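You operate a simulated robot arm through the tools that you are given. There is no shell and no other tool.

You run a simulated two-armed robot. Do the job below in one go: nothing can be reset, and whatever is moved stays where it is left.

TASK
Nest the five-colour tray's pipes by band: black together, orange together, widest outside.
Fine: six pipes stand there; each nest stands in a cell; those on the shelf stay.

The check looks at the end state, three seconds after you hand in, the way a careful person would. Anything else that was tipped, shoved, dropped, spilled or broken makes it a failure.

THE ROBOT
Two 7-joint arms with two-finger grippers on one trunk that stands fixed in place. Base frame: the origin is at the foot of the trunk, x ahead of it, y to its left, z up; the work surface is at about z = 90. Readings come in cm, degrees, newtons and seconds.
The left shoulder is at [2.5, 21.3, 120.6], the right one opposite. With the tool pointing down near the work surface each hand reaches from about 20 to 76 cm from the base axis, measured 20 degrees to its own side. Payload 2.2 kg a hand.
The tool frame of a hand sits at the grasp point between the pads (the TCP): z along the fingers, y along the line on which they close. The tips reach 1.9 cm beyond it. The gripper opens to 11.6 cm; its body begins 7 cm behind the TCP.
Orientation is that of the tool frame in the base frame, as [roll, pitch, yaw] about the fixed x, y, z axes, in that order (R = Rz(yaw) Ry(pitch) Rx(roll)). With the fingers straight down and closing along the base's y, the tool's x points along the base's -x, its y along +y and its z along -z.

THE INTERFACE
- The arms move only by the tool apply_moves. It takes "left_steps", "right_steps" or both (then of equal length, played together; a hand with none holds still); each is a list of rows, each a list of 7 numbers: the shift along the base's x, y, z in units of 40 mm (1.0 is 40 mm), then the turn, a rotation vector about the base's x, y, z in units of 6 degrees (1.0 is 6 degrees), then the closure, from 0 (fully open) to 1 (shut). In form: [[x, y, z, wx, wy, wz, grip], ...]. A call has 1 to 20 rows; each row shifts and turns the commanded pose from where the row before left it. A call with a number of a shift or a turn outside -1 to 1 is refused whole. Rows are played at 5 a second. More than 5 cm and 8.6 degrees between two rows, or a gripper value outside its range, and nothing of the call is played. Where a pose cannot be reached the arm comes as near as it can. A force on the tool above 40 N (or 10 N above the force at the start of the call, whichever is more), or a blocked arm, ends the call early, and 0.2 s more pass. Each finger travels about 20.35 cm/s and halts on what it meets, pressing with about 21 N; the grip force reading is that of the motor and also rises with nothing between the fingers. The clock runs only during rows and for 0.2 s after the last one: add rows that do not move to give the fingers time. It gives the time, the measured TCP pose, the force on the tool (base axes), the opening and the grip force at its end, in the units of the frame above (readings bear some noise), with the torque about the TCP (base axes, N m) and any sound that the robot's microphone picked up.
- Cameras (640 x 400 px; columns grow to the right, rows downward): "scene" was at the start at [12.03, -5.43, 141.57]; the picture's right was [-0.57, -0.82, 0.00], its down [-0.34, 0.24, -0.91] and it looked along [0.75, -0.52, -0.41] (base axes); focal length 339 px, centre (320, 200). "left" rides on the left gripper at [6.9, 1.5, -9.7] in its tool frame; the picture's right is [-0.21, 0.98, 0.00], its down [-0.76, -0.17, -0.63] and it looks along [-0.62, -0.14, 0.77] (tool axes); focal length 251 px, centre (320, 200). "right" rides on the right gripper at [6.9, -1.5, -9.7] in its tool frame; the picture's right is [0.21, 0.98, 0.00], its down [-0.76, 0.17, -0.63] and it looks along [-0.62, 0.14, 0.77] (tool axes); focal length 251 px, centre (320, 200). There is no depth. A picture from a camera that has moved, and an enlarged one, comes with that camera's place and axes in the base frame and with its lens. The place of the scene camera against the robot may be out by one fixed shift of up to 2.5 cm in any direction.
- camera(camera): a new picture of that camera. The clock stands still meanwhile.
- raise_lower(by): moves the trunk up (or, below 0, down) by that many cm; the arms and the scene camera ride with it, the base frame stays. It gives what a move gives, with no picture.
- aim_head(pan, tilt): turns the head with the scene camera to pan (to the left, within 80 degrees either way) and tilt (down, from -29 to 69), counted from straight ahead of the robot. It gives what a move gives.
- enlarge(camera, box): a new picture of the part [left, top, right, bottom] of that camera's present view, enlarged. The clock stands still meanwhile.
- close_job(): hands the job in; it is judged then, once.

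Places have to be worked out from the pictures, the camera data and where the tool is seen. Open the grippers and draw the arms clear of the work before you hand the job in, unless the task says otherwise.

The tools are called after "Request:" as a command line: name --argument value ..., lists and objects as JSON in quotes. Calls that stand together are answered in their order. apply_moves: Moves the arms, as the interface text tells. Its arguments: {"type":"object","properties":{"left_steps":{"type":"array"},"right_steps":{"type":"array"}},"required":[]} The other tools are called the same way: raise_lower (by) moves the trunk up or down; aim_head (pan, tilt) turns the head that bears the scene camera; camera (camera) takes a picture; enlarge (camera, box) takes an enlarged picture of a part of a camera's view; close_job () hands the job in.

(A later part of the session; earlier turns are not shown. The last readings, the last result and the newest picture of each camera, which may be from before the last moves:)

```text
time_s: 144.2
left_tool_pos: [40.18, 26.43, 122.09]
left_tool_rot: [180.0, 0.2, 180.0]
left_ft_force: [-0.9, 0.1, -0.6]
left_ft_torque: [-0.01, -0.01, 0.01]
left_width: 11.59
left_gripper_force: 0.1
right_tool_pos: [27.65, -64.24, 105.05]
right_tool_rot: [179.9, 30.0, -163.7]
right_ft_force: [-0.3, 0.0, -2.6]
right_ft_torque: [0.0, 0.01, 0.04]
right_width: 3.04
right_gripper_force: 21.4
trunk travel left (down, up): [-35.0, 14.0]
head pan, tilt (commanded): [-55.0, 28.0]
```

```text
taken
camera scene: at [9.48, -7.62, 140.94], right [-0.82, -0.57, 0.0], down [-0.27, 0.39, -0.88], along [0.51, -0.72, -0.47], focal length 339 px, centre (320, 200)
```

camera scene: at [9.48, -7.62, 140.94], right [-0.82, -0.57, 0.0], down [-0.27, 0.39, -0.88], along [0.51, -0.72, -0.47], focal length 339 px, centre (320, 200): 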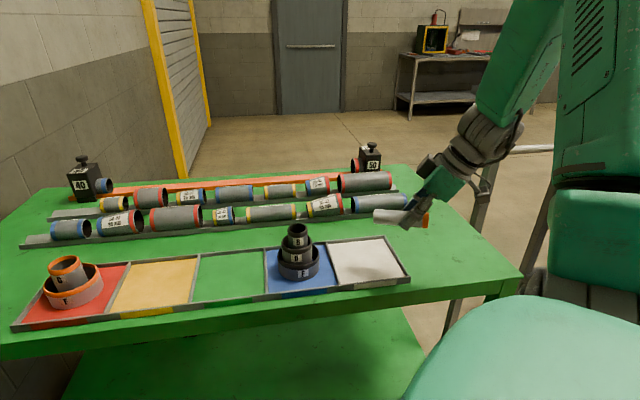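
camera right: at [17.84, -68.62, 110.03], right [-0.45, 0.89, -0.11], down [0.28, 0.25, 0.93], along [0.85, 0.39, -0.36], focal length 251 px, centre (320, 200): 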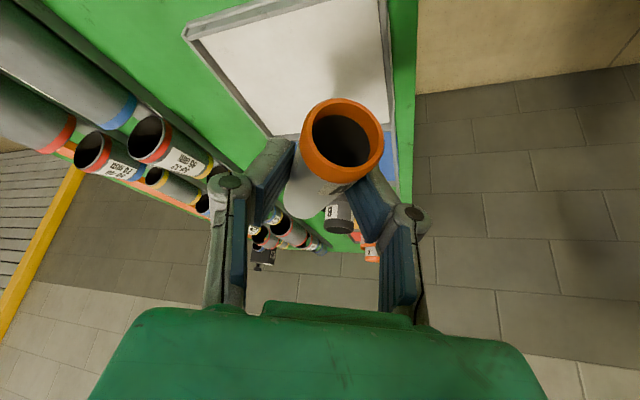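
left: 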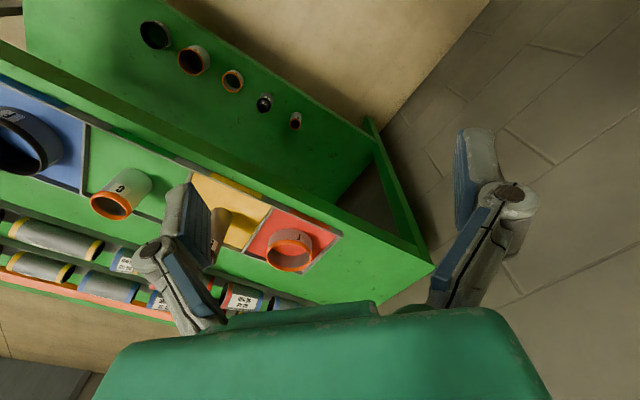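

A holds well. I bring the hand upright (A's plain end swinging down) and start turning it about the vertical.

Request:
apply_moves --right_steps '[[0, 0, 0.02, -0.06, 0.2, 0, 1], [0, 0, 0.02, -0.12, 0.4, 0, 1], [0, 0, 0.02, -0.17, 0.58, 0, 1], [0, 0, 0.02, -0.17, 0.58, 0, 1], [0, 0, 0, -0.17, 0.58, 0, 1], [0, 0, 0, -0.17, 0.58, 0, 1], [0, 0, 0, -0.17, 0.58, 0, 1], [0, 0, 0, -0.17, 0.58, 0, 1], [0, 0, 0, -0.17, 0.58, 0, 1], [0, 0, 0, -0.12, 0.4, 0.3, 1], [0.05, 0.02, 0, -0.06, 0.2, 0.5, 1], [0.1, 0.04, 0, 0, 0, 0.7, 1], [0.15, 0.05, 0, 0, 0, 0.7, 1], [0.15, 0.05, 0, 0, 0, 0.7, 1], [0.15, 0.05, 0, 0, 0, 0.7, 1], [0.15, 0.05, 0, 0, 0, 0.7, 1], [0.15, 0.05, 0, 0, 0, 0.7, 1], [0.15, 0.05, 0, 0, 0, 0.6, 1], [0.1, 0.04, 0, 0, 0, 0.3, 1], [0, 0, 0, 0, 0, 0, 1]]'

Request:
camera --camera "right"

Request:
camera --camera "scene"

```text
time_s: 148.4
left_tool_pos: [40.23, 26.35, 122.07]
left_tool_rot: [180.0, 0.2, -180.0]
left_ft_force: [-0.5, 0.4, 0.7]
left_ft_torque: [0.02, 0.0, -0.01]
left_width: 11.62
left_gripper_force: 0.1
right_tool_pos: [32.36, -62.68, 105.47]
right_tool_rot: [179.9, -2.9, -128.3]
right_ft_force: [0.0, -0.5, -0.9]
right_ft_torque: [-0.02, 0.01, 0.0]
right_width: 3.03
right_gripper_force: 21.0
trunk travel left (down, up): [-35.0, 14.0]
head pan, tilt (commanded): [-55.0, 28.0]
```

```text
taken
camera right: at [29.6, -68.52, 115.44], right [-0.9, 0.44, 0.01], down [0.36, 0.72, 0.59], along [0.25, 0.54, -0.8], focal length 251 px, centre (320, 200)
```

right: 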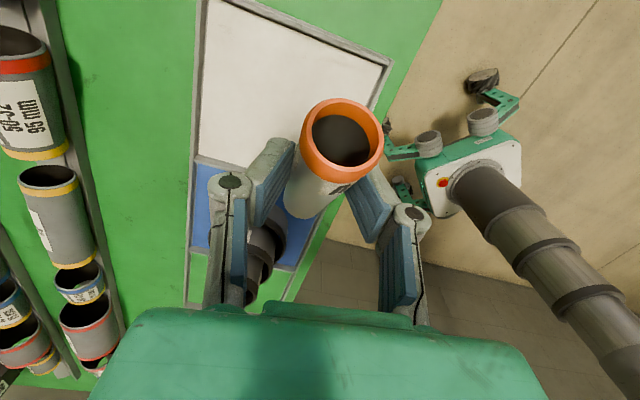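

```text
taken
camera scene: at [9.54, -7.58, 140.94], right [-0.82, -0.57, 0.0], down [-0.27, 0.39, -0.88], along [0.51, -0.72, -0.47], focal length 339 px, centre (320, 200)
```

scene: 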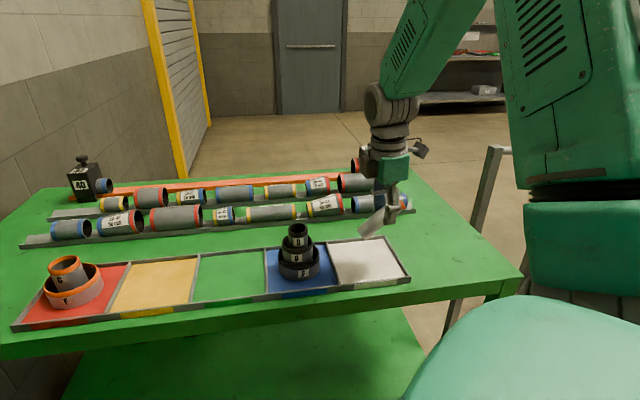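

The arm follows fine. I continue turning until A's orange end points sideways to the right of the robot.

Request:
apply_moves --right_steps '[[0.05, 0.02, 0, 0, 0, 0.3, 1], [0.1, 0.03, 0, 0, 0, 0.6, 1], [0.11, 0.04, 0, 0, 0, 0.7, 1], [0.11, 0.04, 0, 0, 0, 0.7, 1], [0.11, 0.04, 0, 0, 0, 0.7, 1], [0.11, 0.04, 0, 0, 0, 0.7, 1], [0.11, 0.04, 0, 0, 0, 0.7, 1], [0.11, 0.04, 0, 0, 0, 0.7, 1], [0.08, 0.03, 0, 0, 0, 0.7, 1], [0.04, 0, 0, 0, 0, 0.4, 1], [0, 0, 0, 0, 0, 0.2, 1], [0, 0, 0, 0, 0, 0, 1]]'

Request:
camera --camera "right"

Request:
camera --camera "scene"

```text
time_s: 151.0
left_tool_pos: [40.11, 26.38, 122.06]
left_tool_rot: [180.0, 0.0, -179.9]
left_ft_force: [0.4, 0.0, 0.1]
left_ft_torque: [0.0, 0.0, -0.02]
left_width: 11.6
left_gripper_force: 0.0
right_tool_pos: [36.04, -61.31, 105.27]
right_tool_rot: [180.0, -2.8, -89.8]
right_ft_force: [0.4, 0.4, -1.8]
right_ft_torque: [-0.03, -0.02, -0.04]
right_width: 3.0
right_gripper_force: 20.8
trunk travel left (down, up): [-35.0, 14.0]
head pan, tilt (commanded): [-55.0, 28.0]
```

```text
taken
camera right: at [37.67, -67.65, 115.43], right [-0.98, -0.22, 0.01], down [-0.17, 0.79, 0.59], along [-0.14, 0.58, -0.8], focal length 251 px, centre (320, 200)
```

right: 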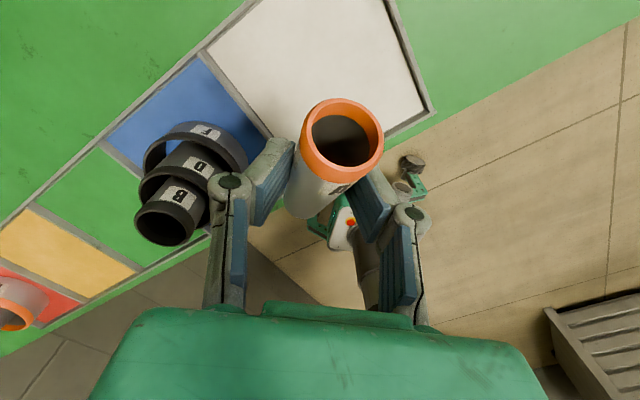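

```text
taken
camera scene: at [9.55, -7.6, 140.93], right [-0.82, -0.57, 0.0], down [-0.27, 0.39, -0.88], along [0.51, -0.72, -0.47], focal length 339 px, centre (320, 200)
```

scene: 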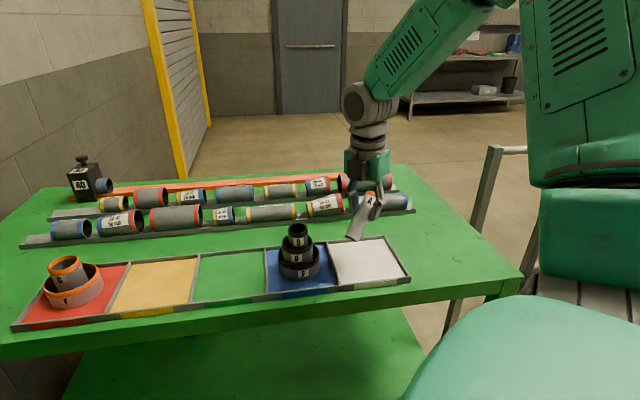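

I turn another 20 degrees so the hand will stay away from the black nest, then swing A up to vertical.

Request:
apply_moves --right_steps '[[-0.05, 0, 0, 0, 0, 0.4, 1], [-0.08, -0.01, 0, 0, 0, 0.7, 1], [-0.08, -0.01, 0, 0, 0, 0.8, 1], [-0.08, -0.01, 0, 0, 0, 0.8, 1], [-0.08, -0.01, 0, 0, 0, 0.6, 1], [-0.03, -0.01, 0, -0.2, -0.07, 0, 1], [0, 0, 0, -0.4, -0.15, 0, 1], [0, 0, 0, -0.56, -0.2, 0, 1], [0, 0, 0, -0.56, -0.2, 0, 1], [0, 0, 0, -0.56, -0.2, 0, 1], [0, 0, 0, -0.56, -0.2, 0, 1], [0, 0, 0, -0.56, -0.2, 0, 1], [0, 0, 0, -0.56, -0.2, 0, 1], [0, 0, 0, -0.56, -0.2, 0, 1], [0, 0, 0, -0.56, -0.2, 0, 1], [0, 0, 0, -0.56, -0.2, 0, 1], [0, 0, 0, -0.56, -0.2, 0, 1], [0, 0, 0, -0.56, -0.2, 0, 1], [0, 0, 0, -0.56, -0.2, 0, 1], [0, 0, 0, 0, 0, 0, 1]]'

Request:
camera --camera "right"

Request:
camera --camera "scene"

```text
time_s: 155.2
left_tool_pos: [40.24, 26.5, 122.03]
left_tool_rot: [-179.9, 0.1, -180.0]
left_ft_force: [0.3, -0.1, -0.3]
left_ft_torque: [0.0, 0.01, 0.05]
left_width: 11.61
left_gripper_force: 0.2
right_tool_pos: [34.47, -61.37, 105.42]
right_tool_rot: [179.7, -49.6, -69.9]
right_ft_force: [0.8, -0.1, -1.8]
right_ft_torque: [0.0, 0.01, 0.0]
right_width: 3.06
right_gripper_force: 21.1
trunk travel left (down, up): [-35.0, 14.0]
head pan, tilt (commanded): [-55.0, 28.0]
```

```text
taken
camera right: at [34.98, -58.06, 117.07], right [-0.87, -0.46, 0.17], down [-0.49, 0.86, -0.17], along [-0.07, -0.23, -0.97], focal length 251 px, centre (320, 200)
```

right: 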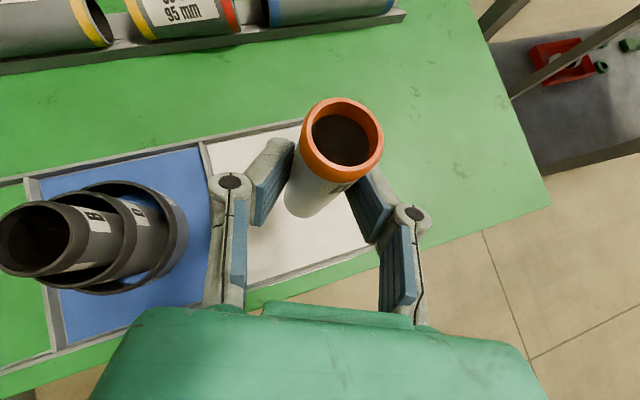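

```text
taken
camera scene: at [9.6, -7.33, 140.95], right [-0.82, -0.57, 0.0], down [-0.27, 0.38, -0.88], along [0.5, -0.72, -0.47], focal length 339 px, centre (320, 200)
```

scene: 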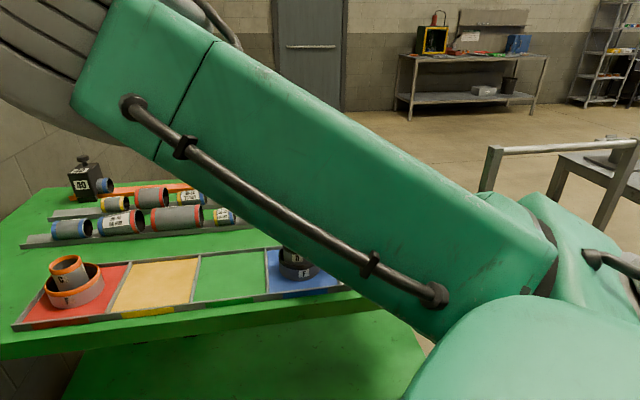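

Request:
enlarge --camera "right" --box '[260, 80, 420, 240]'

```text
2.50 times, centred on (340, 160) of right
camera zoom: at [34.98, -58.06, 117.07], right [-0.87, -0.46, 0.17], down [-0.49, 0.86, -0.17], along [-0.07, -0.23, -0.97], focal length 629 px, centre (270, 300)
```

zoom: 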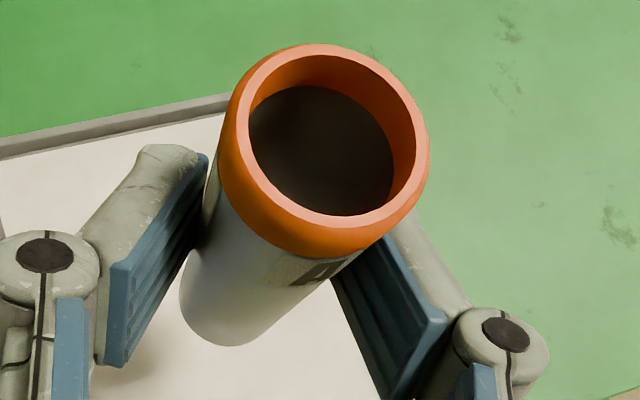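

A is vertical within about 2 degrees; I trim that and lower it toward the white cell floor.

Request:
apply_moves --right_steps '[[0, 0, 0, -0.2, 0.02, 0, 1], [0, 0, 0, -0.17, 0.02, 0, 1], [0, 0, -0.06, 0, 0, 0, 1], [0, 0, -0.12, 0, 0, 0, 1], [0, 0, -0.18, 0, 0, 0, 1], [0, 0, -0.2, 0, 0, 0, 1], [0, 0, -0.2, 0, 0, 0, 1], [0, 0, -0.2, 0, 0, 0, 1], [0, 0, -0.18, 0, 0, 0, 1], [0, 0, -0.14, 0, 0, 0, 1], [0, 0, -0.1, 0, 0, 0, 1], [0, 0, -0.05, 0, 0, 0, 1], [0, 0, 0, 0, 0, 0, 1]]'

Request:
enlarge --camera "right" --box '[220, 80, 420, 260]'

Request:
camera --camera "right"

```text
time_s: 158.0
left_tool_pos: [40.19, 26.63, 122.01]
left_tool_rot: [-180.0, 0.2, -180.0]
left_ft_force: [0.0, 0.2, -0.6]
left_ft_torque: [-0.04, 0.01, -0.04]
left_width: 11.58
left_gripper_force: 0.0
right_tool_pos: [34.46, -61.36, 99.67]
right_tool_rot: [178.0, -51.4, -68.6]
right_ft_force: [-0.6, -0.9, -1.3]
right_ft_torque: [0.02, 0.03, -0.01]
right_width: 3.02
right_gripper_force: 21.0
trunk travel left (down, up): [-35.0, 14.0]
head pan, tilt (commanded): [-55.0, 28.0]
```

```text
2.22 times, centred on (320, 170) of right
camera zoom: at [35.05, -57.64, 111.12], right [-0.87, -0.46, 0.19], down [-0.49, 0.85, -0.2], along [-0.07, -0.26, -0.96], focal length 559 px, centre (320, 267)
```

zoom: 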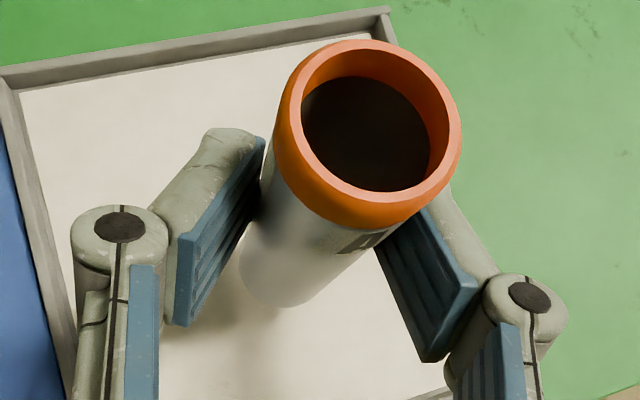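

```text
taken
camera right: at [35.05, -57.64, 111.12], right [-0.87, -0.46, 0.19], down [-0.49, 0.85, -0.2], along [-0.07, -0.26, -0.96], focal length 251 px, centre (320, 200)
```

right: 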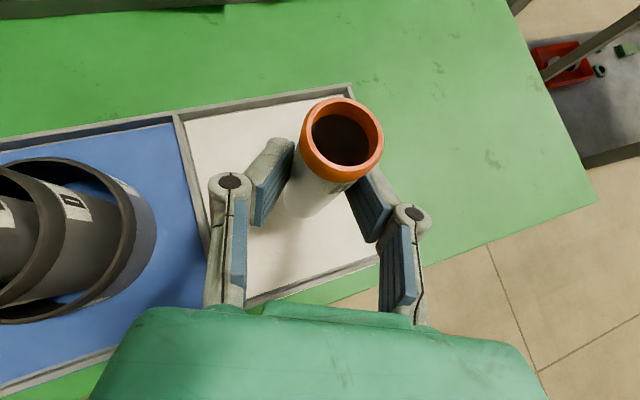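

A is about 1.7 cm above the floor, well inside the white cell. I lower it in small steps to touch.

Request:
apply_moves --right_steps '[[0, 0, -0.08, 0, 0, 0, 1], [0, 0, -0.08, 0, 0, 0, 1], [0, 0, -0.06, 0, 0, 0, 1], [0, 0, -0.05, 0, 0, 0, 1], [0, 0, -0.04, 0, 0, 0, 1], [0, 0, 0, 0, 0, 0, 1]]'

```text
time_s: 159.4
left_tool_pos: [40.11, 26.43, 121.93]
left_tool_rot: [-179.9, 0.1, 180.0]
left_ft_force: [-0.2, 0.1, 0.1]
left_ft_torque: [-0.01, -0.03, -0.04]
left_width: 11.61
left_gripper_force: 0.1
right_tool_pos: [34.55, -61.45, 98.47]
right_tool_rot: [177.9, -51.5, -68.6]
right_ft_force: [-0.2, 0.3, -0.8]
right_ft_torque: [0.0, 0.0, 0.0]
right_width: 3.0
right_gripper_force: 21.0
trunk travel left (down, up): [-35.0, 14.0]
head pan, tilt (commanded): [-55.0, 28.0]
```

Request:
apply_moves --right_steps '[[0, 0, -0.04, 0, 0, 0, 1], [0, 0, -0.03, 0, 0, 0, 1], [0, 0, -0.03, 0, 0, 0, 1], [0, 0, 0, 0, 0, 0, 1]]'

```text
time_s: 160.4
left_tool_pos: [40.19, 26.42, 121.97]
left_tool_rot: [-179.8, 0.0, -180.0]
left_ft_force: [-0.4, 0.1, -0.3]
left_ft_torque: [-0.01, 0.03, 0.04]
left_width: 11.61
left_gripper_force: 0.0
right_tool_pos: [34.41, -61.52, 97.97]
right_tool_rot: [178.1, -51.6, -68.7]
right_ft_force: [0.2, -0.5, -0.8]
right_ft_torque: [0.01, 0.03, -0.02]
right_width: 3.04
right_gripper_force: 21.1
trunk travel left (down, up): [-35.0, 14.0]
head pan, tilt (commanded): [-55.0, 28.0]
```

Request:
apply_moves --right_steps '[[0, 0, -0.03, 0, 0, 0, 1], [0, 0, -0.03, 0, 0, 0, 1], [0, 0, -0.02, 0, 0, 0, 1], [0, 0, 0, 0, 0, 0, 1]]'

Request:
enlarge --camera "right" --box '[220, 80, 420, 260]'

```text
time_s: 161.4
left_tool_pos: [40.22, 26.55, 122.05]
left_tool_rot: [-179.9, 0.2, 179.9]
left_ft_force: [0.0, 0.5, -0.3]
left_ft_torque: [0.01, 0.01, 0.0]
left_width: 11.59
left_gripper_force: 0.1
right_tool_pos: [34.47, -61.44, 97.78]
right_tool_rot: [178.1, -51.6, -68.7]
right_ft_force: [0.6, -2.9, 4.8]
right_ft_torque: [-0.35, -0.06, 0.03]
right_width: 3.0
right_gripper_force: 20.6
trunk travel left (down, up): [-35.0, 14.0]
head pan, tilt (commanded): [-55.0, 28.0]
```

```text
2.22 times, centred on (320, 170) of right
camera zoom: at [35.05, -57.63, 109.3], right [-0.87, -0.45, 0.19], down [-0.49, 0.85, -0.2], along [-0.07, -0.26, -0.96], focal length 559 px, centre (320, 267)
```

zoom: 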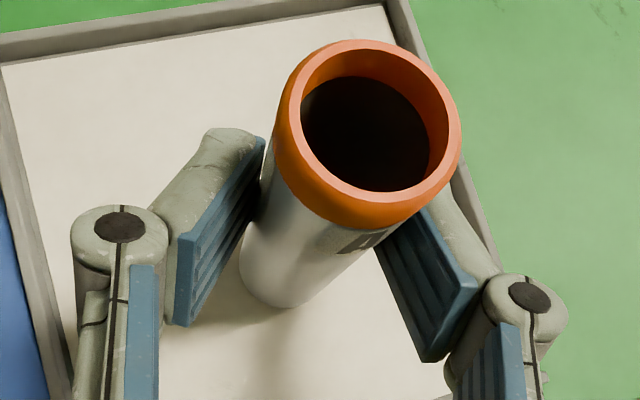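

A's foot touches, leaning outward under 2 degrees. I raise 2 mm, trim that, and set it down again.

Request:
apply_moves --right_steps '[[0, 0, 0.05, 0, 0, 0, 1], [0, 0, 0, -0.17, 0.04, 0, 1], [0, 0, 0, -0.16, 0.04, 0, 1], [0, 0, 0, 0, 0, 0, 1], [0, 0, -0.02, 0, 0, 0, 1], [0, 0, -0.02, 0, 0, 0, 1], [0, 0, 0, 0, 0, 0, 1]]'

```text
time_s: 163.0
left_tool_pos: [40.22, 26.45, 122.17]
left_tool_rot: [-179.9, 0.1, 179.9]
left_ft_force: [0.1, 0.4, 0.0]
left_ft_torque: [0.0, 0.01, 0.04]
left_width: 11.58
left_gripper_force: 0.0
right_tool_pos: [34.46, -61.47, 97.78]
right_tool_rot: [176.1, -53.2, -67.1]
right_ft_force: [0.0, 0.0, -1.5]
right_ft_torque: [0.04, -0.04, 0.02]
right_width: 3.0
right_gripper_force: 21.2
trunk travel left (down, up): [-35.0, 14.0]
head pan, tilt (commanded): [-55.0, 28.0]
```

Request:
apply_moves --right_steps '[[0, 0, -0.02, 0, 0, 0, 1], [0, 0, -0.02, 0, 0, 0, 1], [0, 0, 0, 0, 0, 0, 1]]'

```text
time_s: 163.8
left_tool_pos: [40.08, 26.51, 122.07]
left_tool_rot: [-179.9, 0.2, 180.0]
left_ft_force: [0.9, 0.3, 0.8]
left_ft_torque: [0.03, 0.01, 0.0]
left_width: 11.6
left_gripper_force: 0.0
right_tool_pos: [34.45, -61.37, 97.83]
right_tool_rot: [176.3, -53.3, -67.2]
right_ft_force: [0.5, -3.8, 9.1]
right_ft_torque: [-0.21, -0.15, -0.05]
right_width: 3.02
right_gripper_force: 21.3
trunk travel left (down, up): [-35.0, 14.0]
head pan, tilt (commanded): [-55.0, 28.0]
```

Contact has moved to the other side, so A is within about a degree of upright. I ease off and release gently.

Request:
apply_moves --right_steps '[[0, 0, 0.03, 0, 0, 0, 1], [0, 0, 0, 0, 0, 0, 0.735], [0, 0, 0, 0, 0, 0, 0.72], [0, 0, 0, 0, 0, 0, 0.7], [0, 0, 0, 0, 0, 0, 0.66], [0, 0, 0, 0, 0, 0, 0.6], [0, 0, 0, 0, 0, 0, 0.52], [0, 0, 0, 0, 0, 0, 0.5]]'

Request:
camera --camera "right"

```text
time_s: 165.6
left_tool_pos: [40.27, 26.52, 122.14]
left_tool_rot: [-179.9, 0.1, -180.0]
left_ft_force: [-0.4, -0.5, 0.3]
left_ft_torque: [0.02, 0.03, 0.01]
left_width: 11.59
left_gripper_force: 0.0
right_tool_pos: [34.46, -61.34, 97.84]
right_tool_rot: [176.1, -53.2, -67.1]
right_ft_force: [-0.1, 0.9, -0.7]
right_ft_torque: [0.0, 0.04, 0.0]
right_width: 5.8
right_gripper_force: 0.1
trunk travel left (down, up): [-35.0, 14.0]
head pan, tilt (commanded): [-55.0, 28.0]
```

```text
taken
camera right: at [35.12, -57.23, 109.11], right [-0.87, -0.45, 0.21], down [-0.49, 0.84, -0.22], along [-0.08, -0.3, -0.95], focal length 251 px, centre (320, 200)
```

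right: 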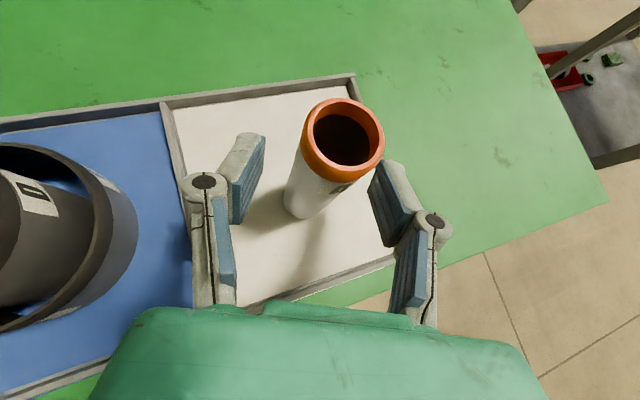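

A stands again in the white cell. I withdraw straight up, the fingers sliding past A on both sides, and look.

Request:
apply_moves --right_steps '[[-0.03, 0.07, 0.1, 0, 0, 0, 0.5], [-0.03, 0.07, 0.15, 0, 0, 0, 0.5], [0, 0, 0.25, 0, 0, 0, 0.5], [0, 0, 0.4, 0, 0, 0, 0.5], [0, 0, 0.6, 0, 0, 0, 0.5], [0, 0, 0.8, 0, 0, 0, 0.5], [0, 0, 0.6, 0, 0, 0, 0.5], [0, 0, 0, 0, 0, 0, 0.5]]'

Request:
camera --camera "right"

Request:
camera --camera "scene"

```text
time_s: 167.4
left_tool_pos: [40.35, 26.51, 122.08]
left_tool_rot: [-180.0, 0.1, 180.0]
left_ft_force: [-1.2, 0.4, 1.0]
left_ft_torque: [0.02, -0.01, 0.01]
left_width: 11.57
left_gripper_force: 0.1
right_tool_pos: [33.84, -61.08, 109.02]
right_tool_rot: [175.5, -52.6, -67.2]
right_ft_force: [0.1, -0.4, -0.5]
right_ft_torque: [0.01, 0.02, 0.0]
right_width: 5.81
right_gripper_force: 0.1
trunk travel left (down, up): [-35.0, 14.0]
head pan, tilt (commanded): [-55.0, 28.0]
```

```text
taken
camera right: at [34.71, -56.97, 120.24], right [-0.87, -0.44, 0.22], down [-0.48, 0.85, -0.21], along [-0.09, -0.29, -0.95], focal length 251 px, centre (320, 200)
```

right: 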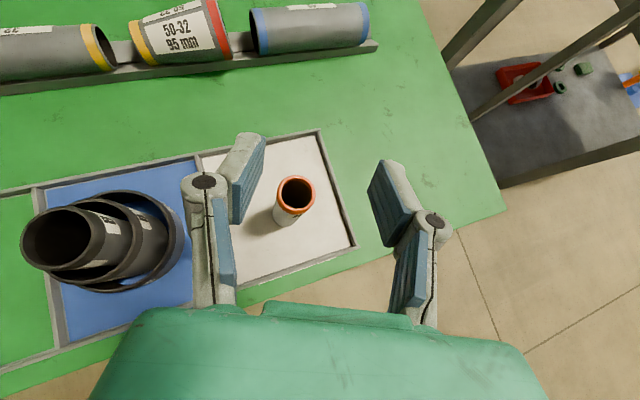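

```text
taken
camera scene: at [9.64, -7.3, 140.94], right [-0.82, -0.57, 0.0], down [-0.27, 0.38, -0.88], along [0.5, -0.72, -0.47], focal length 339 px, centre (320, 200)
```

scene: 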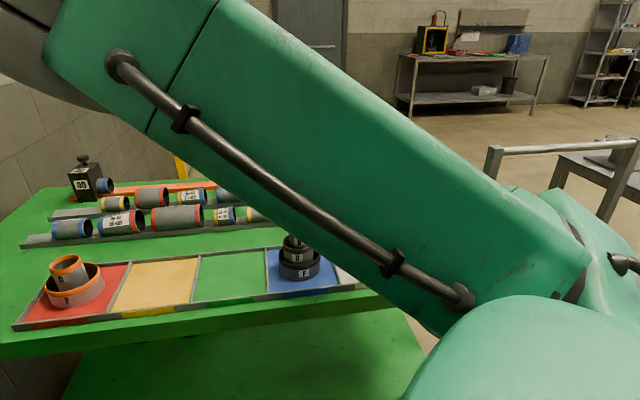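

A stands free in the white cell, seen from above. I bring the empty hand back to vertical, well above A.

Request:
apply_moves --right_steps '[[0, 0, 0.4, 0.3, 0.13, 0, 0.5], [0, 0, 0.4, 0.64, 0.27, 0, 0.5], [0, 0, 0, 0.75, 0.32, 0, 0.5], [0, 0, 0, 0.75, 0.32, 0, 0.5], [0, 0, 0, 0.75, 0.32, 0, 0.5], [0, 0, 0, 0.75, 0.32, 0, 0.5], [0, 0, 0, 0.75, 0.32, 0, 0.5], [0, 0, 0, 0.75, 0.32, 0, 0.5], [0, 0, 0, 0.75, 0.32, 0, 0.5], [0, 0, 0, 0.75, 0.32, 0, 0.5], [0, 0, 0, 0.75, 0.32, 0, 0.5], [0, 0, 0, 0.4, 0.17, 0, 0.5], [0, 0, 0, 0, 0, 0, 0.5]]'

Request:
camera --camera "right"

```text
time_s: 170.2
left_tool_pos: [40.31, 26.4, 121.97]
left_tool_rot: [180.0, 0.1, 179.9]
left_ft_force: [0.2, -0.4, -0.2]
left_ft_torque: [-0.01, -0.02, 0.0]
left_width: 11.62
left_gripper_force: 0.1
right_tool_pos: [34.36, -60.93, 112.58]
right_tool_rot: [175.8, -0.4, -67.1]
right_ft_force: [-0.9, -0.8, -0.4]
right_ft_torque: [-0.03, 0.0, 0.01]
right_width: 5.79
right_gripper_force: 0.1
trunk travel left (down, up): [-35.0, 14.0]
head pan, tilt (commanded): [-55.0, 28.0]
```

```text
taken
camera right: at [38.95, -66.3, 122.16], right [-0.81, -0.58, 0.07], down [-0.41, 0.65, 0.64], along [-0.41, 0.49, -0.77], focal length 251 px, centre (320, 200)
```

right: 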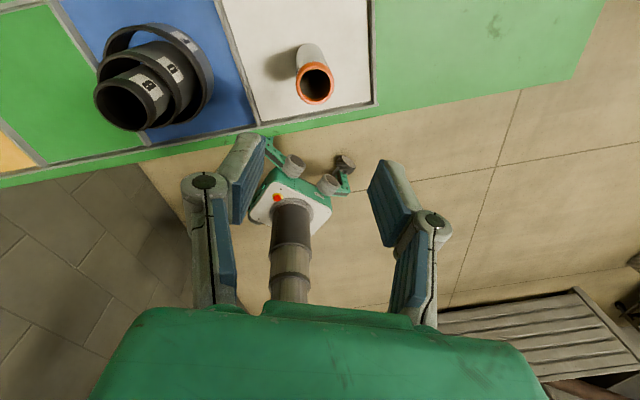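

Request:
apply_moves --right_steps '[[-0.05, 0, 0, 0, 0, -0.7, 0.5], [-0.08, -0.02, 0, 0, 0, -1, 0.5], [-0.08, -0.02, 0, 0, 0, -1, 0.5], [-0.08, -0.02, 0, 0, 0, -1, 0.5], [-0.08, -0.02, 0, 0, 0, -1, 0.5], [-0.08, -0.02, 0, 0, 0, -1, 0.5], [-0.08, -0.02, 0, 0, 0, -1, 0.5], [-0.08, -0.02, 0, 0, 0, -1, 0.5], [-0.08, -0.02, 0, 0, 0, -1, 0.5], [-0.08, -0.02, 0, 0, 0, -1, 0.5], [-0.08, -0.02, 0, 0, 0, -1, 0.5], [-0.08, -0.02, 0, 0, 0, -1, 0.5], [-0.08, -0.02, 0, 0, 0, -1, 0.5], [-0.08, -0.02, 0, 0, 0, -1, 0.5], [-0.08, -0.02, 0, 0, 0, -1, 0.5], [-0.08, -0.02, 0, 0, 0, -1, 0.5], [-0.08, -0.02, 0, 0, 0, -1, 0.5], [-0.08, 0, 0, 0, 0, -1, 0.5], [-0.08, 0, 0, 0, 0, -1, 0.5], [0, 0, 0, 0, 0, -0.1, 0.5]]'

Request:
camera --camera "scene"

```text
time_s: 174.4
left_tool_pos: [40.21, 26.42, 122.06]
left_tool_rot: [179.9, 0.1, -179.9]
left_ft_force: [-0.1, -0.5, -1.0]
left_ft_torque: [0.0, 0.0, -0.01]
left_width: 11.58
left_gripper_force: 0.1
right_tool_pos: [28.23, -62.24, 112.49]
right_tool_rot: [175.9, -0.5, -179.8]
right_ft_force: [0.8, 0.8, -0.9]
right_ft_torque: [0.04, 0.0, -0.01]
right_width: 5.81
right_gripper_force: 0.1
trunk travel left (down, up): [-35.0, 14.0]
head pan, tilt (commanded): [-55.0, 28.0]
```

```text
taken
camera scene: at [9.5, -7.54, 140.94], right [-0.82, -0.57, 0.0], down [-0.27, 0.39, -0.88], along [0.51, -0.72, -0.47], focal length 339 px, centre (320, 200)
```

scene: 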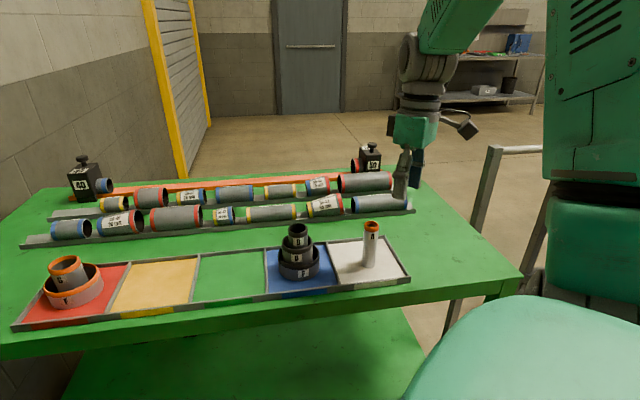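

Now I take out the small roll and lean the hand 25 degrees forward, then look at A.

Request:
apply_moves --right_steps '[[0, 0, 0, -0.12, -0.7, 0, 0.5], [0, 0, 0, -0.12, -0.7, 0, 0.5], [0, 0, 0, -0.12, -0.7, 0, 0.5], [0, 0, 0, -0.12, -0.7, 0, 0.5], [0, 0, 0, -0.12, -0.7, 0, 0.5], [0, 0, 0, -0.1, -0.75, 0, 0.5], [0, 0, 0, 0, 0, 0, 0.5]]'

Request:
camera --camera "right"

Request:
enlarge --camera "scene" --box '[280, 200, 440, 300]'

```text
time_s: 176.0
left_tool_pos: [40.22, 26.27, 122.06]
left_tool_rot: [180.0, 0.1, 180.0]
left_ft_force: [-0.7, -0.1, 0.1]
left_ft_torque: [0.0, -0.01, -0.06]
left_width: 11.61
left_gripper_force: 0.0
right_tool_pos: [28.2, -62.23, 112.45]
right_tool_rot: [-179.6, 25.0, -178.9]
right_ft_force: [0.2, 0.8, -1.1]
right_ft_torque: [0.01, 0.0, 0.02]
right_width: 5.8
right_gripper_force: 0.1
trunk travel left (down, up): [-35.0, 14.0]
head pan, tilt (commanded): [-55.0, 28.0]
```

```text
taken
camera right: at [17.99, -63.77, 118.39], right [-0.21, 0.97, -0.1], down [0.42, 0.18, 0.89], along [0.89, 0.15, -0.44], focal length 251 px, centre (320, 200)
```

right: 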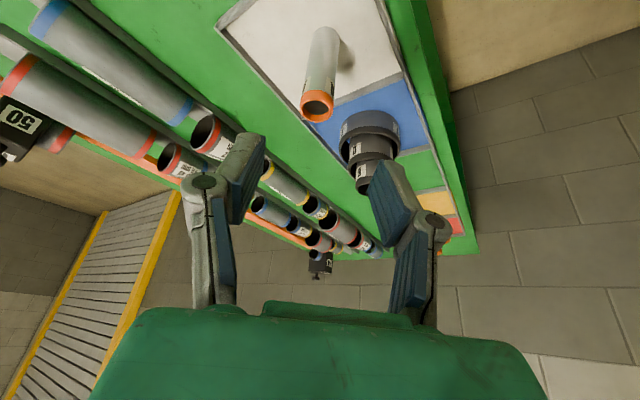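

```text
4.00 times, centred on (360, 250) of scene
camera zoom: at [9.49, -7.5, 140.94], right [-0.82, -0.57, 0.0], down [-0.27, 0.39, -0.88], along [0.51, -0.72, -0.47], focal length 1356 px, centre (160, 0)
```

zoom: 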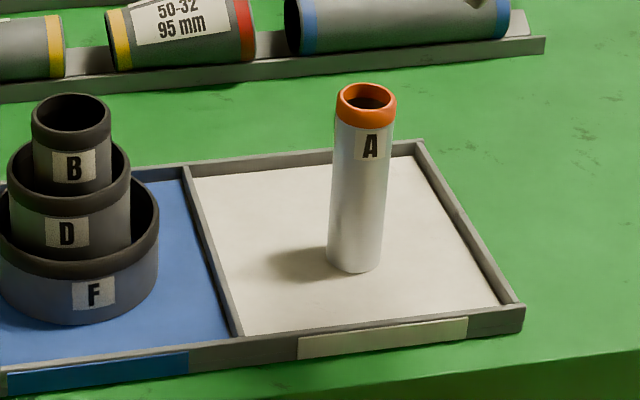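

Request:
enlarge --camera "right" --box '[270, 0, 430, 140]'

```text
2.86 times, centred on (350, 70) of right
camera zoom: at [17.99, -63.77, 118.39], right [-0.21, 0.97, -0.1], down [0.42, 0.18, 0.89], along [0.89, 0.15, -0.44], focal length 718 px, centre (234, 571)
```

zoom: 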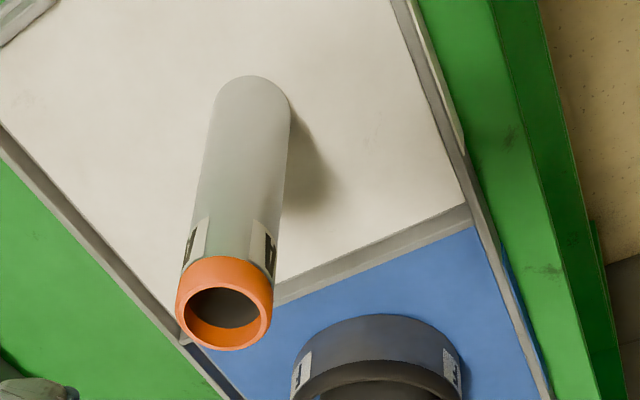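

A's axis is at about [35.0,-62.0]. This time I place the finger tips' middle on A's axis (TCP about 0.7 cm behind it), hovering first.

Request:
apply_moves --right_steps '[[0.5, 0.02, -0.2, 0, 0, 0, 0.5], [0.6, 0.02, -0.4, 0, 0, 0, 0.5], [0.42, 0.02, -0.4, 0, 0, -0.18, 0.5], [0, 0, -0.36, 0, 0, 0, 0.5], [0, 0, 0, 0, 0, 0, 0.5]]'

Request:
enlarge --camera "right" --box '[220, 0, 440, 200]'

```text
time_s: 177.2
left_tool_pos: [40.24, 26.43, 121.99]
left_tool_rot: [-179.9, 0.0, -179.9]
left_ft_force: [0.4, 0.9, -0.3]
left_ft_torque: [0.02, 0.03, -0.03]
left_width: 11.61
left_gripper_force: 0.1
right_tool_pos: [34.27, -61.98, 107.06]
right_tool_rot: [-179.5, 25.0, 180.0]
right_ft_force: [0.1, 0.0, 0.0]
right_ft_torque: [-0.01, -0.03, 0.01]
right_width: 5.75
right_gripper_force: 0.1
trunk travel left (down, up): [-35.0, 14.0]
head pan, tilt (commanded): [-55.0, 28.0]
```

```text
2.00 times, centred on (330, 100) of right
camera zoom: at [24.04, -63.33, 112.96], right [-0.19, 0.98, -0.1], down [0.42, 0.17, 0.89], along [0.89, 0.13, -0.44], focal length 503 px, centre (300, 400)
```

zoom: 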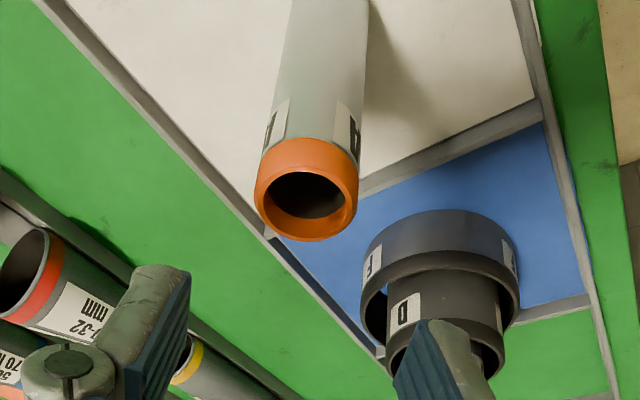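

A is lined up as intended. I descend and bring the fingers close without touching.

Request:
apply_moves --right_steps '[[0.01, -0.025, -0.3, 0, 0, 0, 0.5], [0, 0, -0.5, 0, 0, 0, 0.5], [0, 0, -0.45, 0, 0, 0, 0.5], [0, 0, -0.24, 0, 0, 0, 0.5], [0, 0, -0.1, 0, 0, 0, 0.5], [0, 0, 0, 0, 0, 0, 0.6], [0, 0, 0, 0, 0, 0, 0.67]]'

Request:
camera --camera "right"

Request:
enlarge --camera "scene" --box '[300, 160, 460, 290]'

```text
time_s: 178.8
left_tool_pos: [40.18, 26.35, 122.03]
left_tool_rot: [180.0, 0.1, -179.9]
left_ft_force: [-0.8, -0.1, 1.2]
left_ft_torque: [0.02, -0.05, 0.04]
left_width: 11.58
left_gripper_force: 0.1
right_tool_pos: [34.37, -62.07, 100.76]
right_tool_rot: [-179.5, 25.0, -179.9]
right_ft_force: [0.0, -0.3, 1.0]
right_ft_torque: [-0.01, -0.02, 0.02]
right_width: 3.83
right_gripper_force: 0.1
trunk travel left (down, up): [-35.0, 14.0]
head pan, tilt (commanded): [-55.0, 28.0]
```

```text
taken
camera right: at [24.04, -63.45, 106.63], right [-0.19, 0.98, -0.1], down [0.42, 0.17, 0.89], along [0.89, 0.13, -0.44], focal length 251 px, centre (320, 200)
```

right: 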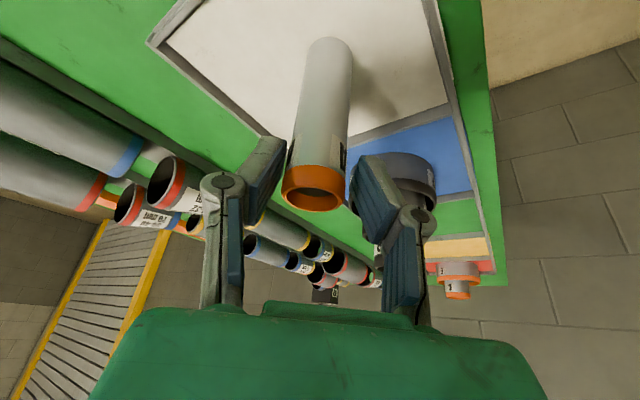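

```text
3.08 times, centred on (380, 225) of scene
camera zoom: at [9.49, -7.59, 140.94], right [-0.82, -0.57, 0.0], down [-0.27, 0.39, -0.88], along [0.51, -0.72, -0.47], focal length 1043 px, centre (135, 123)
```

zoom: 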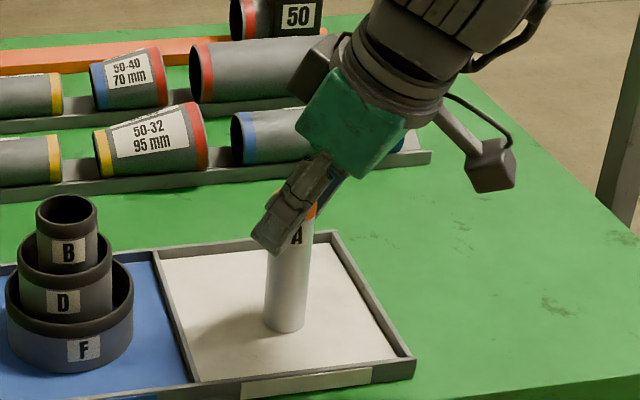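

Projection confirms A's axis now crosses the middle of the finger tips. I close in small steps and check the width.

Request:
apply_moves --right_steps '[[0, 0, 0, 0, 0, 0, 0.7], [0, 0, 0, 0, 0, 0, 0.72], [0, 0, 0, 0, 0, 0, 0.74], [0, 0, 0, 0, 0, 0, 0.76], [0, 0, 0, 0, 0, 0, 0.78], [0, 0, 0, 0, 0, 0, 0.78]]'

Request:
camera --camera "right"

```text
time_s: 180.2
left_tool_pos: [40.18, 26.32, 122.07]
left_tool_rot: [-180.0, 0.1, 180.0]
left_ft_force: [0.0, 0.2, 0.7]
left_ft_torque: [0.0, -0.01, 0.01]
left_width: 11.6
left_gripper_force: 0.1
right_tool_pos: [34.33, -62.09, 100.74]
right_tool_rot: [-179.5, 25.0, -179.9]
right_ft_force: [0.4, -0.2, 1.4]
right_ft_torque: [-0.04, -0.03, 0.04]
right_width: 2.99
right_gripper_force: 21.3
trunk travel left (down, up): [-35.0, 14.0]
head pan, tilt (commanded): [-55.0, 28.0]
```

```text
taken
camera right: at [24.04, -63.46, 106.63], right [-0.19, 0.98, -0.1], down [0.42, 0.17, 0.89], along [0.89, 0.13, -0.44], focal length 251 px, centre (320, 200)
```

right: 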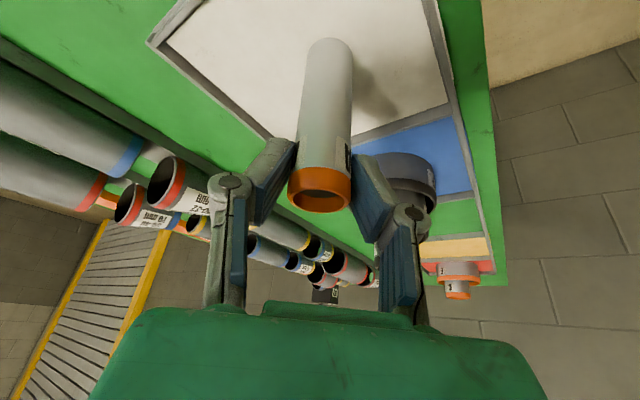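

A is held at 3.0 cm. I lift in very small steps.

Request:
apply_moves --right_steps '[[0, 0, 0, 0, 0, 0, 0.85], [0, 0, 0, 0, 0, 0, 0.85], [0, 0, 0.02, 0, 0, 0, 0.85], [0, 0, 0.03, 0, 0, 0, 0.85], [0, 0, 0.03, 0, 0, 0, 0.85], [0, 0, 0.04, 0, 0, 0, 0.85], [0, 0, 0.04, 0, 0, 0, 0.85], [0, 0, 0, 0, 0, 0, 0.85]]'

Request:
camera --camera "right"

Request:
enlarge --camera "scene" --box '[300, 160, 460, 290]'

```text
time_s: 182.0
left_tool_pos: [40.19, 26.47, 122.01]
left_tool_rot: [-179.9, 0.1, -180.0]
left_ft_force: [0.8, -0.4, -0.3]
left_ft_torque: [-0.02, 0.02, -0.01]
left_width: 11.57
left_gripper_force: 0.1
right_tool_pos: [34.34, -62.09, 101.39]
right_tool_rot: [-179.7, 25.0, 180.0]
right_ft_force: [-0.5, -1.0, -1.4]
right_ft_torque: [0.01, -0.01, 0.01]
right_width: 3.02
right_gripper_force: 20.8
trunk travel left (down, up): [-35.0, 14.0]
head pan, tilt (commanded): [-55.0, 28.0]
```

```text
taken
camera right: at [24.07, -63.46, 107.28], right [-0.19, 0.98, -0.1], down [0.42, 0.17, 0.89], along [0.89, 0.13, -0.44], focal length 251 px, centre (320, 200)
```

right: 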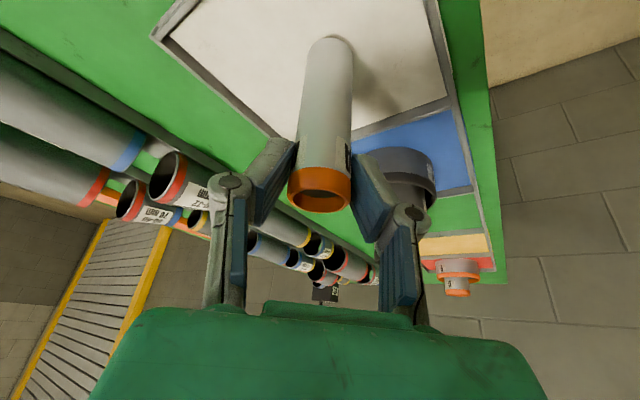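

```text
3.08 times, centred on (380, 225) of scene
camera zoom: at [9.51, -7.62, 140.93], right [-0.82, -0.57, 0.0], down [-0.27, 0.39, -0.88], along [0.51, -0.72, -0.47], focal length 1043 px, centre (135, 123)
```

zoom: 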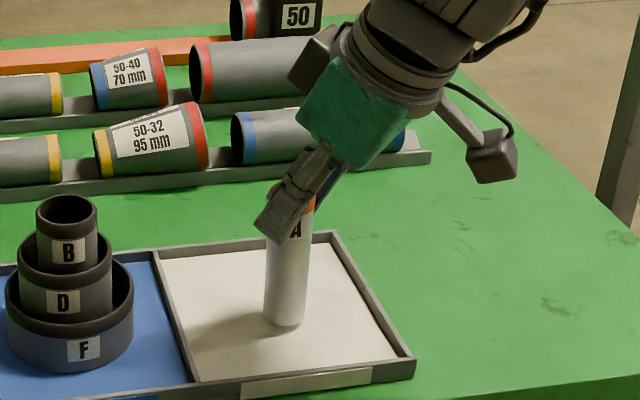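

A hangs freely. I lift it slowly, 12 cm, so its foot will pass well above everything.

Request:
apply_moves --right_steps '[[0, 0, 0.05, 0, 0, 0, 0.85], [0, 0, 0.08, 0, 0, 0, 0.85], [0, 0, 0.12, 0, 0, 0, 0.85], [0, 0, 0.15, 0, 0, 0, 0.85], [0, 0, 0.18, 0, 0, 0, 0.85], [0, 0, 0.18, 0, 0, 0, 0.85], [0, 0, 0.18, 0, 0, 0, 0.85], [0, 0, 0.18, 0, 0, 0, 0.85], [0, 0, 0.18, 0, 0, 0, 0.85], [0, 0, 0.18, 0, 0, 0, 0.85], [0, 0, 0.18, 0, 0, 0, 0.85], [0, 0, 0.18, 0, 0, 0, 0.85], [0, 0, 0.18, 0, 0, 0, 0.85], [0, 0, 0.18, 0, 0, 0, 0.85], [0, 0, 0.18, 0, 0, 0, 0.85], [0, 0, 0.18, 0, 0, 0, 0.85], [0, 0, 0.18, 0, 0, 0, 0.85], [0, 0, 0.15, 0, 0, 0, 0.85], [0, 0, 0.1, 0, 0, 0, 0.85], [0, 0, 0.04, 0, 0, 0, 0.85]]'

Request:
camera --camera "right"

Request:
camera --camera "scene"

```text
time_s: 186.2
left_tool_pos: [40.25, 26.35, 122.12]
left_tool_rot: [-180.0, 0.1, 180.0]
left_ft_force: [0.5, 0.3, -0.4]
left_ft_torque: [-0.03, -0.01, 0.0]
left_width: 11.59
left_gripper_force: 0.0
right_tool_pos: [34.36, -62.12, 113.56]
right_tool_rot: [-179.5, 25.0, 180.0]
right_ft_force: [0.2, 0.2, -1.5]
right_ft_torque: [0.02, 0.02, 0.01]
right_width: 3.01
right_gripper_force: 21.1
trunk travel left (down, up): [-35.0, 14.0]
head pan, tilt (commanded): [-55.0, 28.0]
```

```text
taken
camera right: at [24.09, -63.47, 119.39], right [-0.19, 0.98, -0.1], down [0.42, 0.17, 0.89], along [0.89, 0.13, -0.44], focal length 251 px, centre (320, 200)
```

right: 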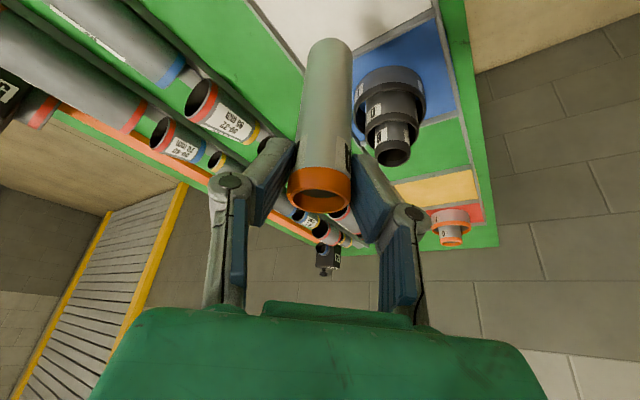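

```text
taken
camera scene: at [9.51, -7.54, 140.94], right [-0.82, -0.57, 0.0], down [-0.27, 0.39, -0.88], along [0.51, -0.72, -0.47], focal length 339 px, centre (320, 200)
```

scene: 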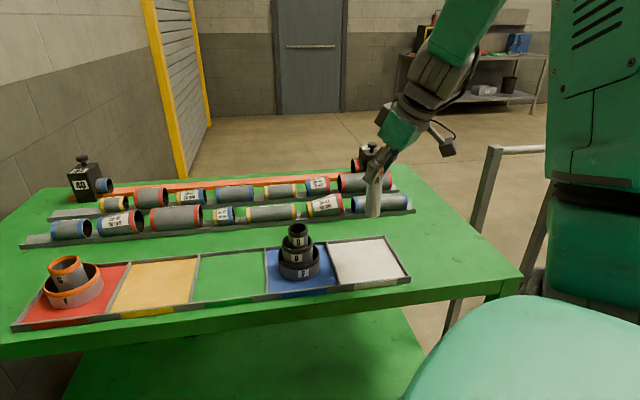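

A hangs steady and vertical. I carry it along a path on the robot's side of the black nest.

Request:
apply_moves --right_steps '[[0.03, 0.08, 0.02, 0, 0, 0, 0.85], [0.06, 0.16, 0.02, 0, 0, 0, 0.85], [0.08, 0.24, 0.02, 0, 0, 0, 0.85], [0.09, 0.27, 0, 0, 0, 0, 0.85], [0.09, 0.27, 0, 0, 0, 0, 0.85], [0.09, 0.27, 0, 0, 0, 0, 0.85], [0.09, 0.27, 0, 0, 0, 0, 0.85], [0.09, 0.27, 0, 0, 0, 0, 0.85], [0.12, 0.27, 0, 0, 0, 0, 0.85], [0.15, 0.27, 0, 0, 0, 0, 0.85], [0.18, 0.27, 0, 0, 0, 0, 0.85], [0.22, 0.25, 0, 0, 0, 0, 0.85], [0.25, 0.24, 0, 0, 0, 0, 0.85], [0.28, 0.24, 0, 0, 0, 0, 0.85], [0.28, 0.24, 0, 0, 0, 0, 0.85], [0.28, 0.24, 0, 0, 0, 0, 0.85], [0.28, 0.24, 0, 0, 0, 0, 0.85], [0.28, 0.24, 0, 0, 0, 0, 0.85], [0.2, 0.16, 0, 0, 0, 0, 0.85], [0.1, 0.08, 0, 0, 0, 0, 0.85]]'

Request:
camera --camera "scene"

```text
time_s: 190.4
left_tool_pos: [40.17, 26.34, 122.13]
left_tool_rot: [-180.0, 0.0, 179.9]
left_ft_force: [-0.1, 0.4, -0.5]
left_ft_torque: [-0.02, 0.0, 0.0]
left_width: 11.56
left_gripper_force: 0.0
right_tool_pos: [47.4, -43.82, 113.71]
right_tool_rot: [-179.4, 25.0, -179.9]
right_ft_force: [-0.3, 0.3, -2.4]
right_ft_torque: [0.0, 0.0, -0.01]
right_width: 3.03
right_gripper_force: 21.0
trunk travel left (down, up): [-35.0, 14.0]
head pan, tilt (commanded): [-55.0, 28.0]
```

```text
taken
camera scene: at [9.6, -7.4, 140.94], right [-0.82, -0.57, 0.0], down [-0.27, 0.39, -0.88], along [0.5, -0.72, -0.47], focal length 339 px, centre (320, 200)
```

scene: 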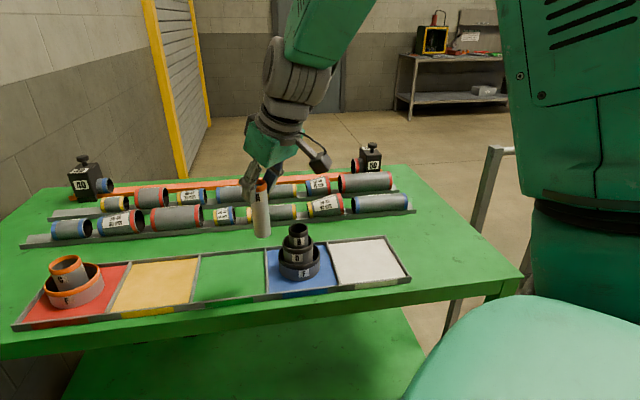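

Request:
apply_moves --right_steps '[[0.1, 0.07, 0, 0, 0, 0, 0.85], [0.2, 0.15, 0, 0, 0, 0, 0.85], [0.3, 0.22, 0, 0, 0, 0, 0.85], [0.37, 0.28, 0, 0, 0, 0, 0.85], [0.37, 0.28, 0, 0, 0, 0, 0.85], [0.37, 0.28, 0, 0, 0, 0, 0.85], [0.37, 0.28, 0, 0, 0, 0, 0.85], [0.37, 0.28, 0, 0, 0, 0, 0.85], [0.37, 0.28, 0, 0, 0, 0, 0.85], [0.37, 0.28, 0, 0, 0, 0, 0.85], [0.37, 0.28, 0, 0, 0, 0, 0.85], [0.37, 0.28, 0, 0, 0, 0, 0.85], [0.37, 0.28, 0, 0, 0, 0, 0.85], [0.37, 0.28, 0, 0, 0, 0, 0.85], [0.37, 0.28, 0, 0, 0, 0, 0.85], [0.37, 0.28, 0, 0, 0, 0, 0.85], [0.37, 0.28, 0, 0, 0, 0, 0.85], [0.3, 0.22, 0, 0, 0, 0, 0.85], [0.2, 0.15, 0, 0, 0, 0, 0.85], [0.1, 0.07, 0, 0, 0, 0, 0.85]]'

Request:
camera --camera "right"

Request:
camera --camera "scene"

```text
time_s: 194.6
left_tool_pos: [40.26, 26.59, 122.01]
left_tool_rot: [-180.0, 0.1, 180.0]
left_ft_force: [0.2, 1.0, 0.9]
left_ft_torque: [0.02, 0.0, 0.01]
left_width: 11.59
left_gripper_force: 0.0
right_tool_pos: [72.9, -24.33, 113.85]
right_tool_rot: [-179.4, 24.9, -179.9]
right_ft_force: [0.9, 0.3, -1.8]
right_ft_torque: [0.01, 0.03, 0.04]
right_width: 3.04
right_gripper_force: 21.1
trunk travel left (down, up): [-35.0, 14.0]
head pan, tilt (commanded): [-55.0, 28.0]
```

```text
taken
camera right: at [62.63, -25.73, 119.69], right [-0.19, 0.98, -0.1], down [0.42, 0.17, 0.89], along [0.89, 0.13, -0.44], focal length 251 px, centre (320, 200)
```

right: 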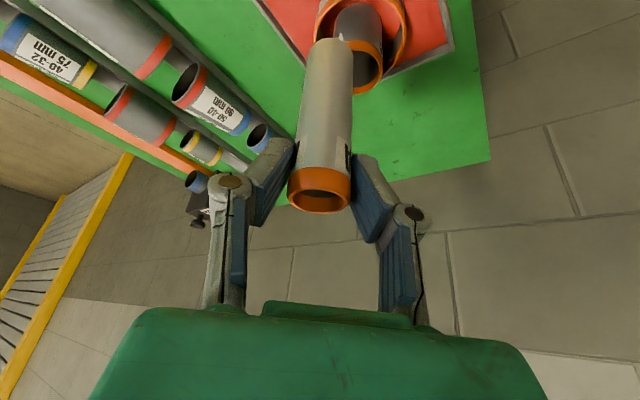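

```text
taken
camera scene: at [9.78, -7.23, 140.94], right [-0.82, -0.57, 0.0], down [-0.27, 0.38, -0.88], along [0.5, -0.72, -0.47], focal length 339 px, centre (320, 200)
```

scene: 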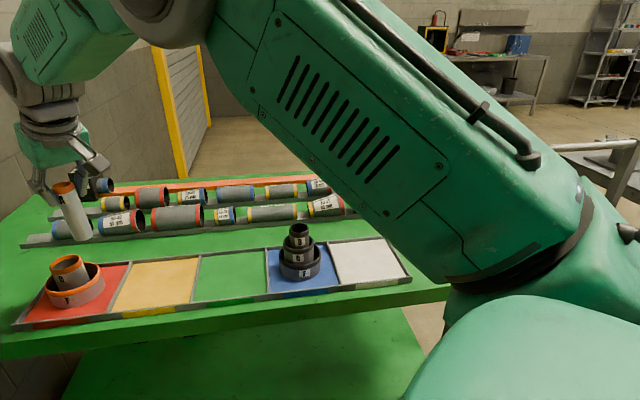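

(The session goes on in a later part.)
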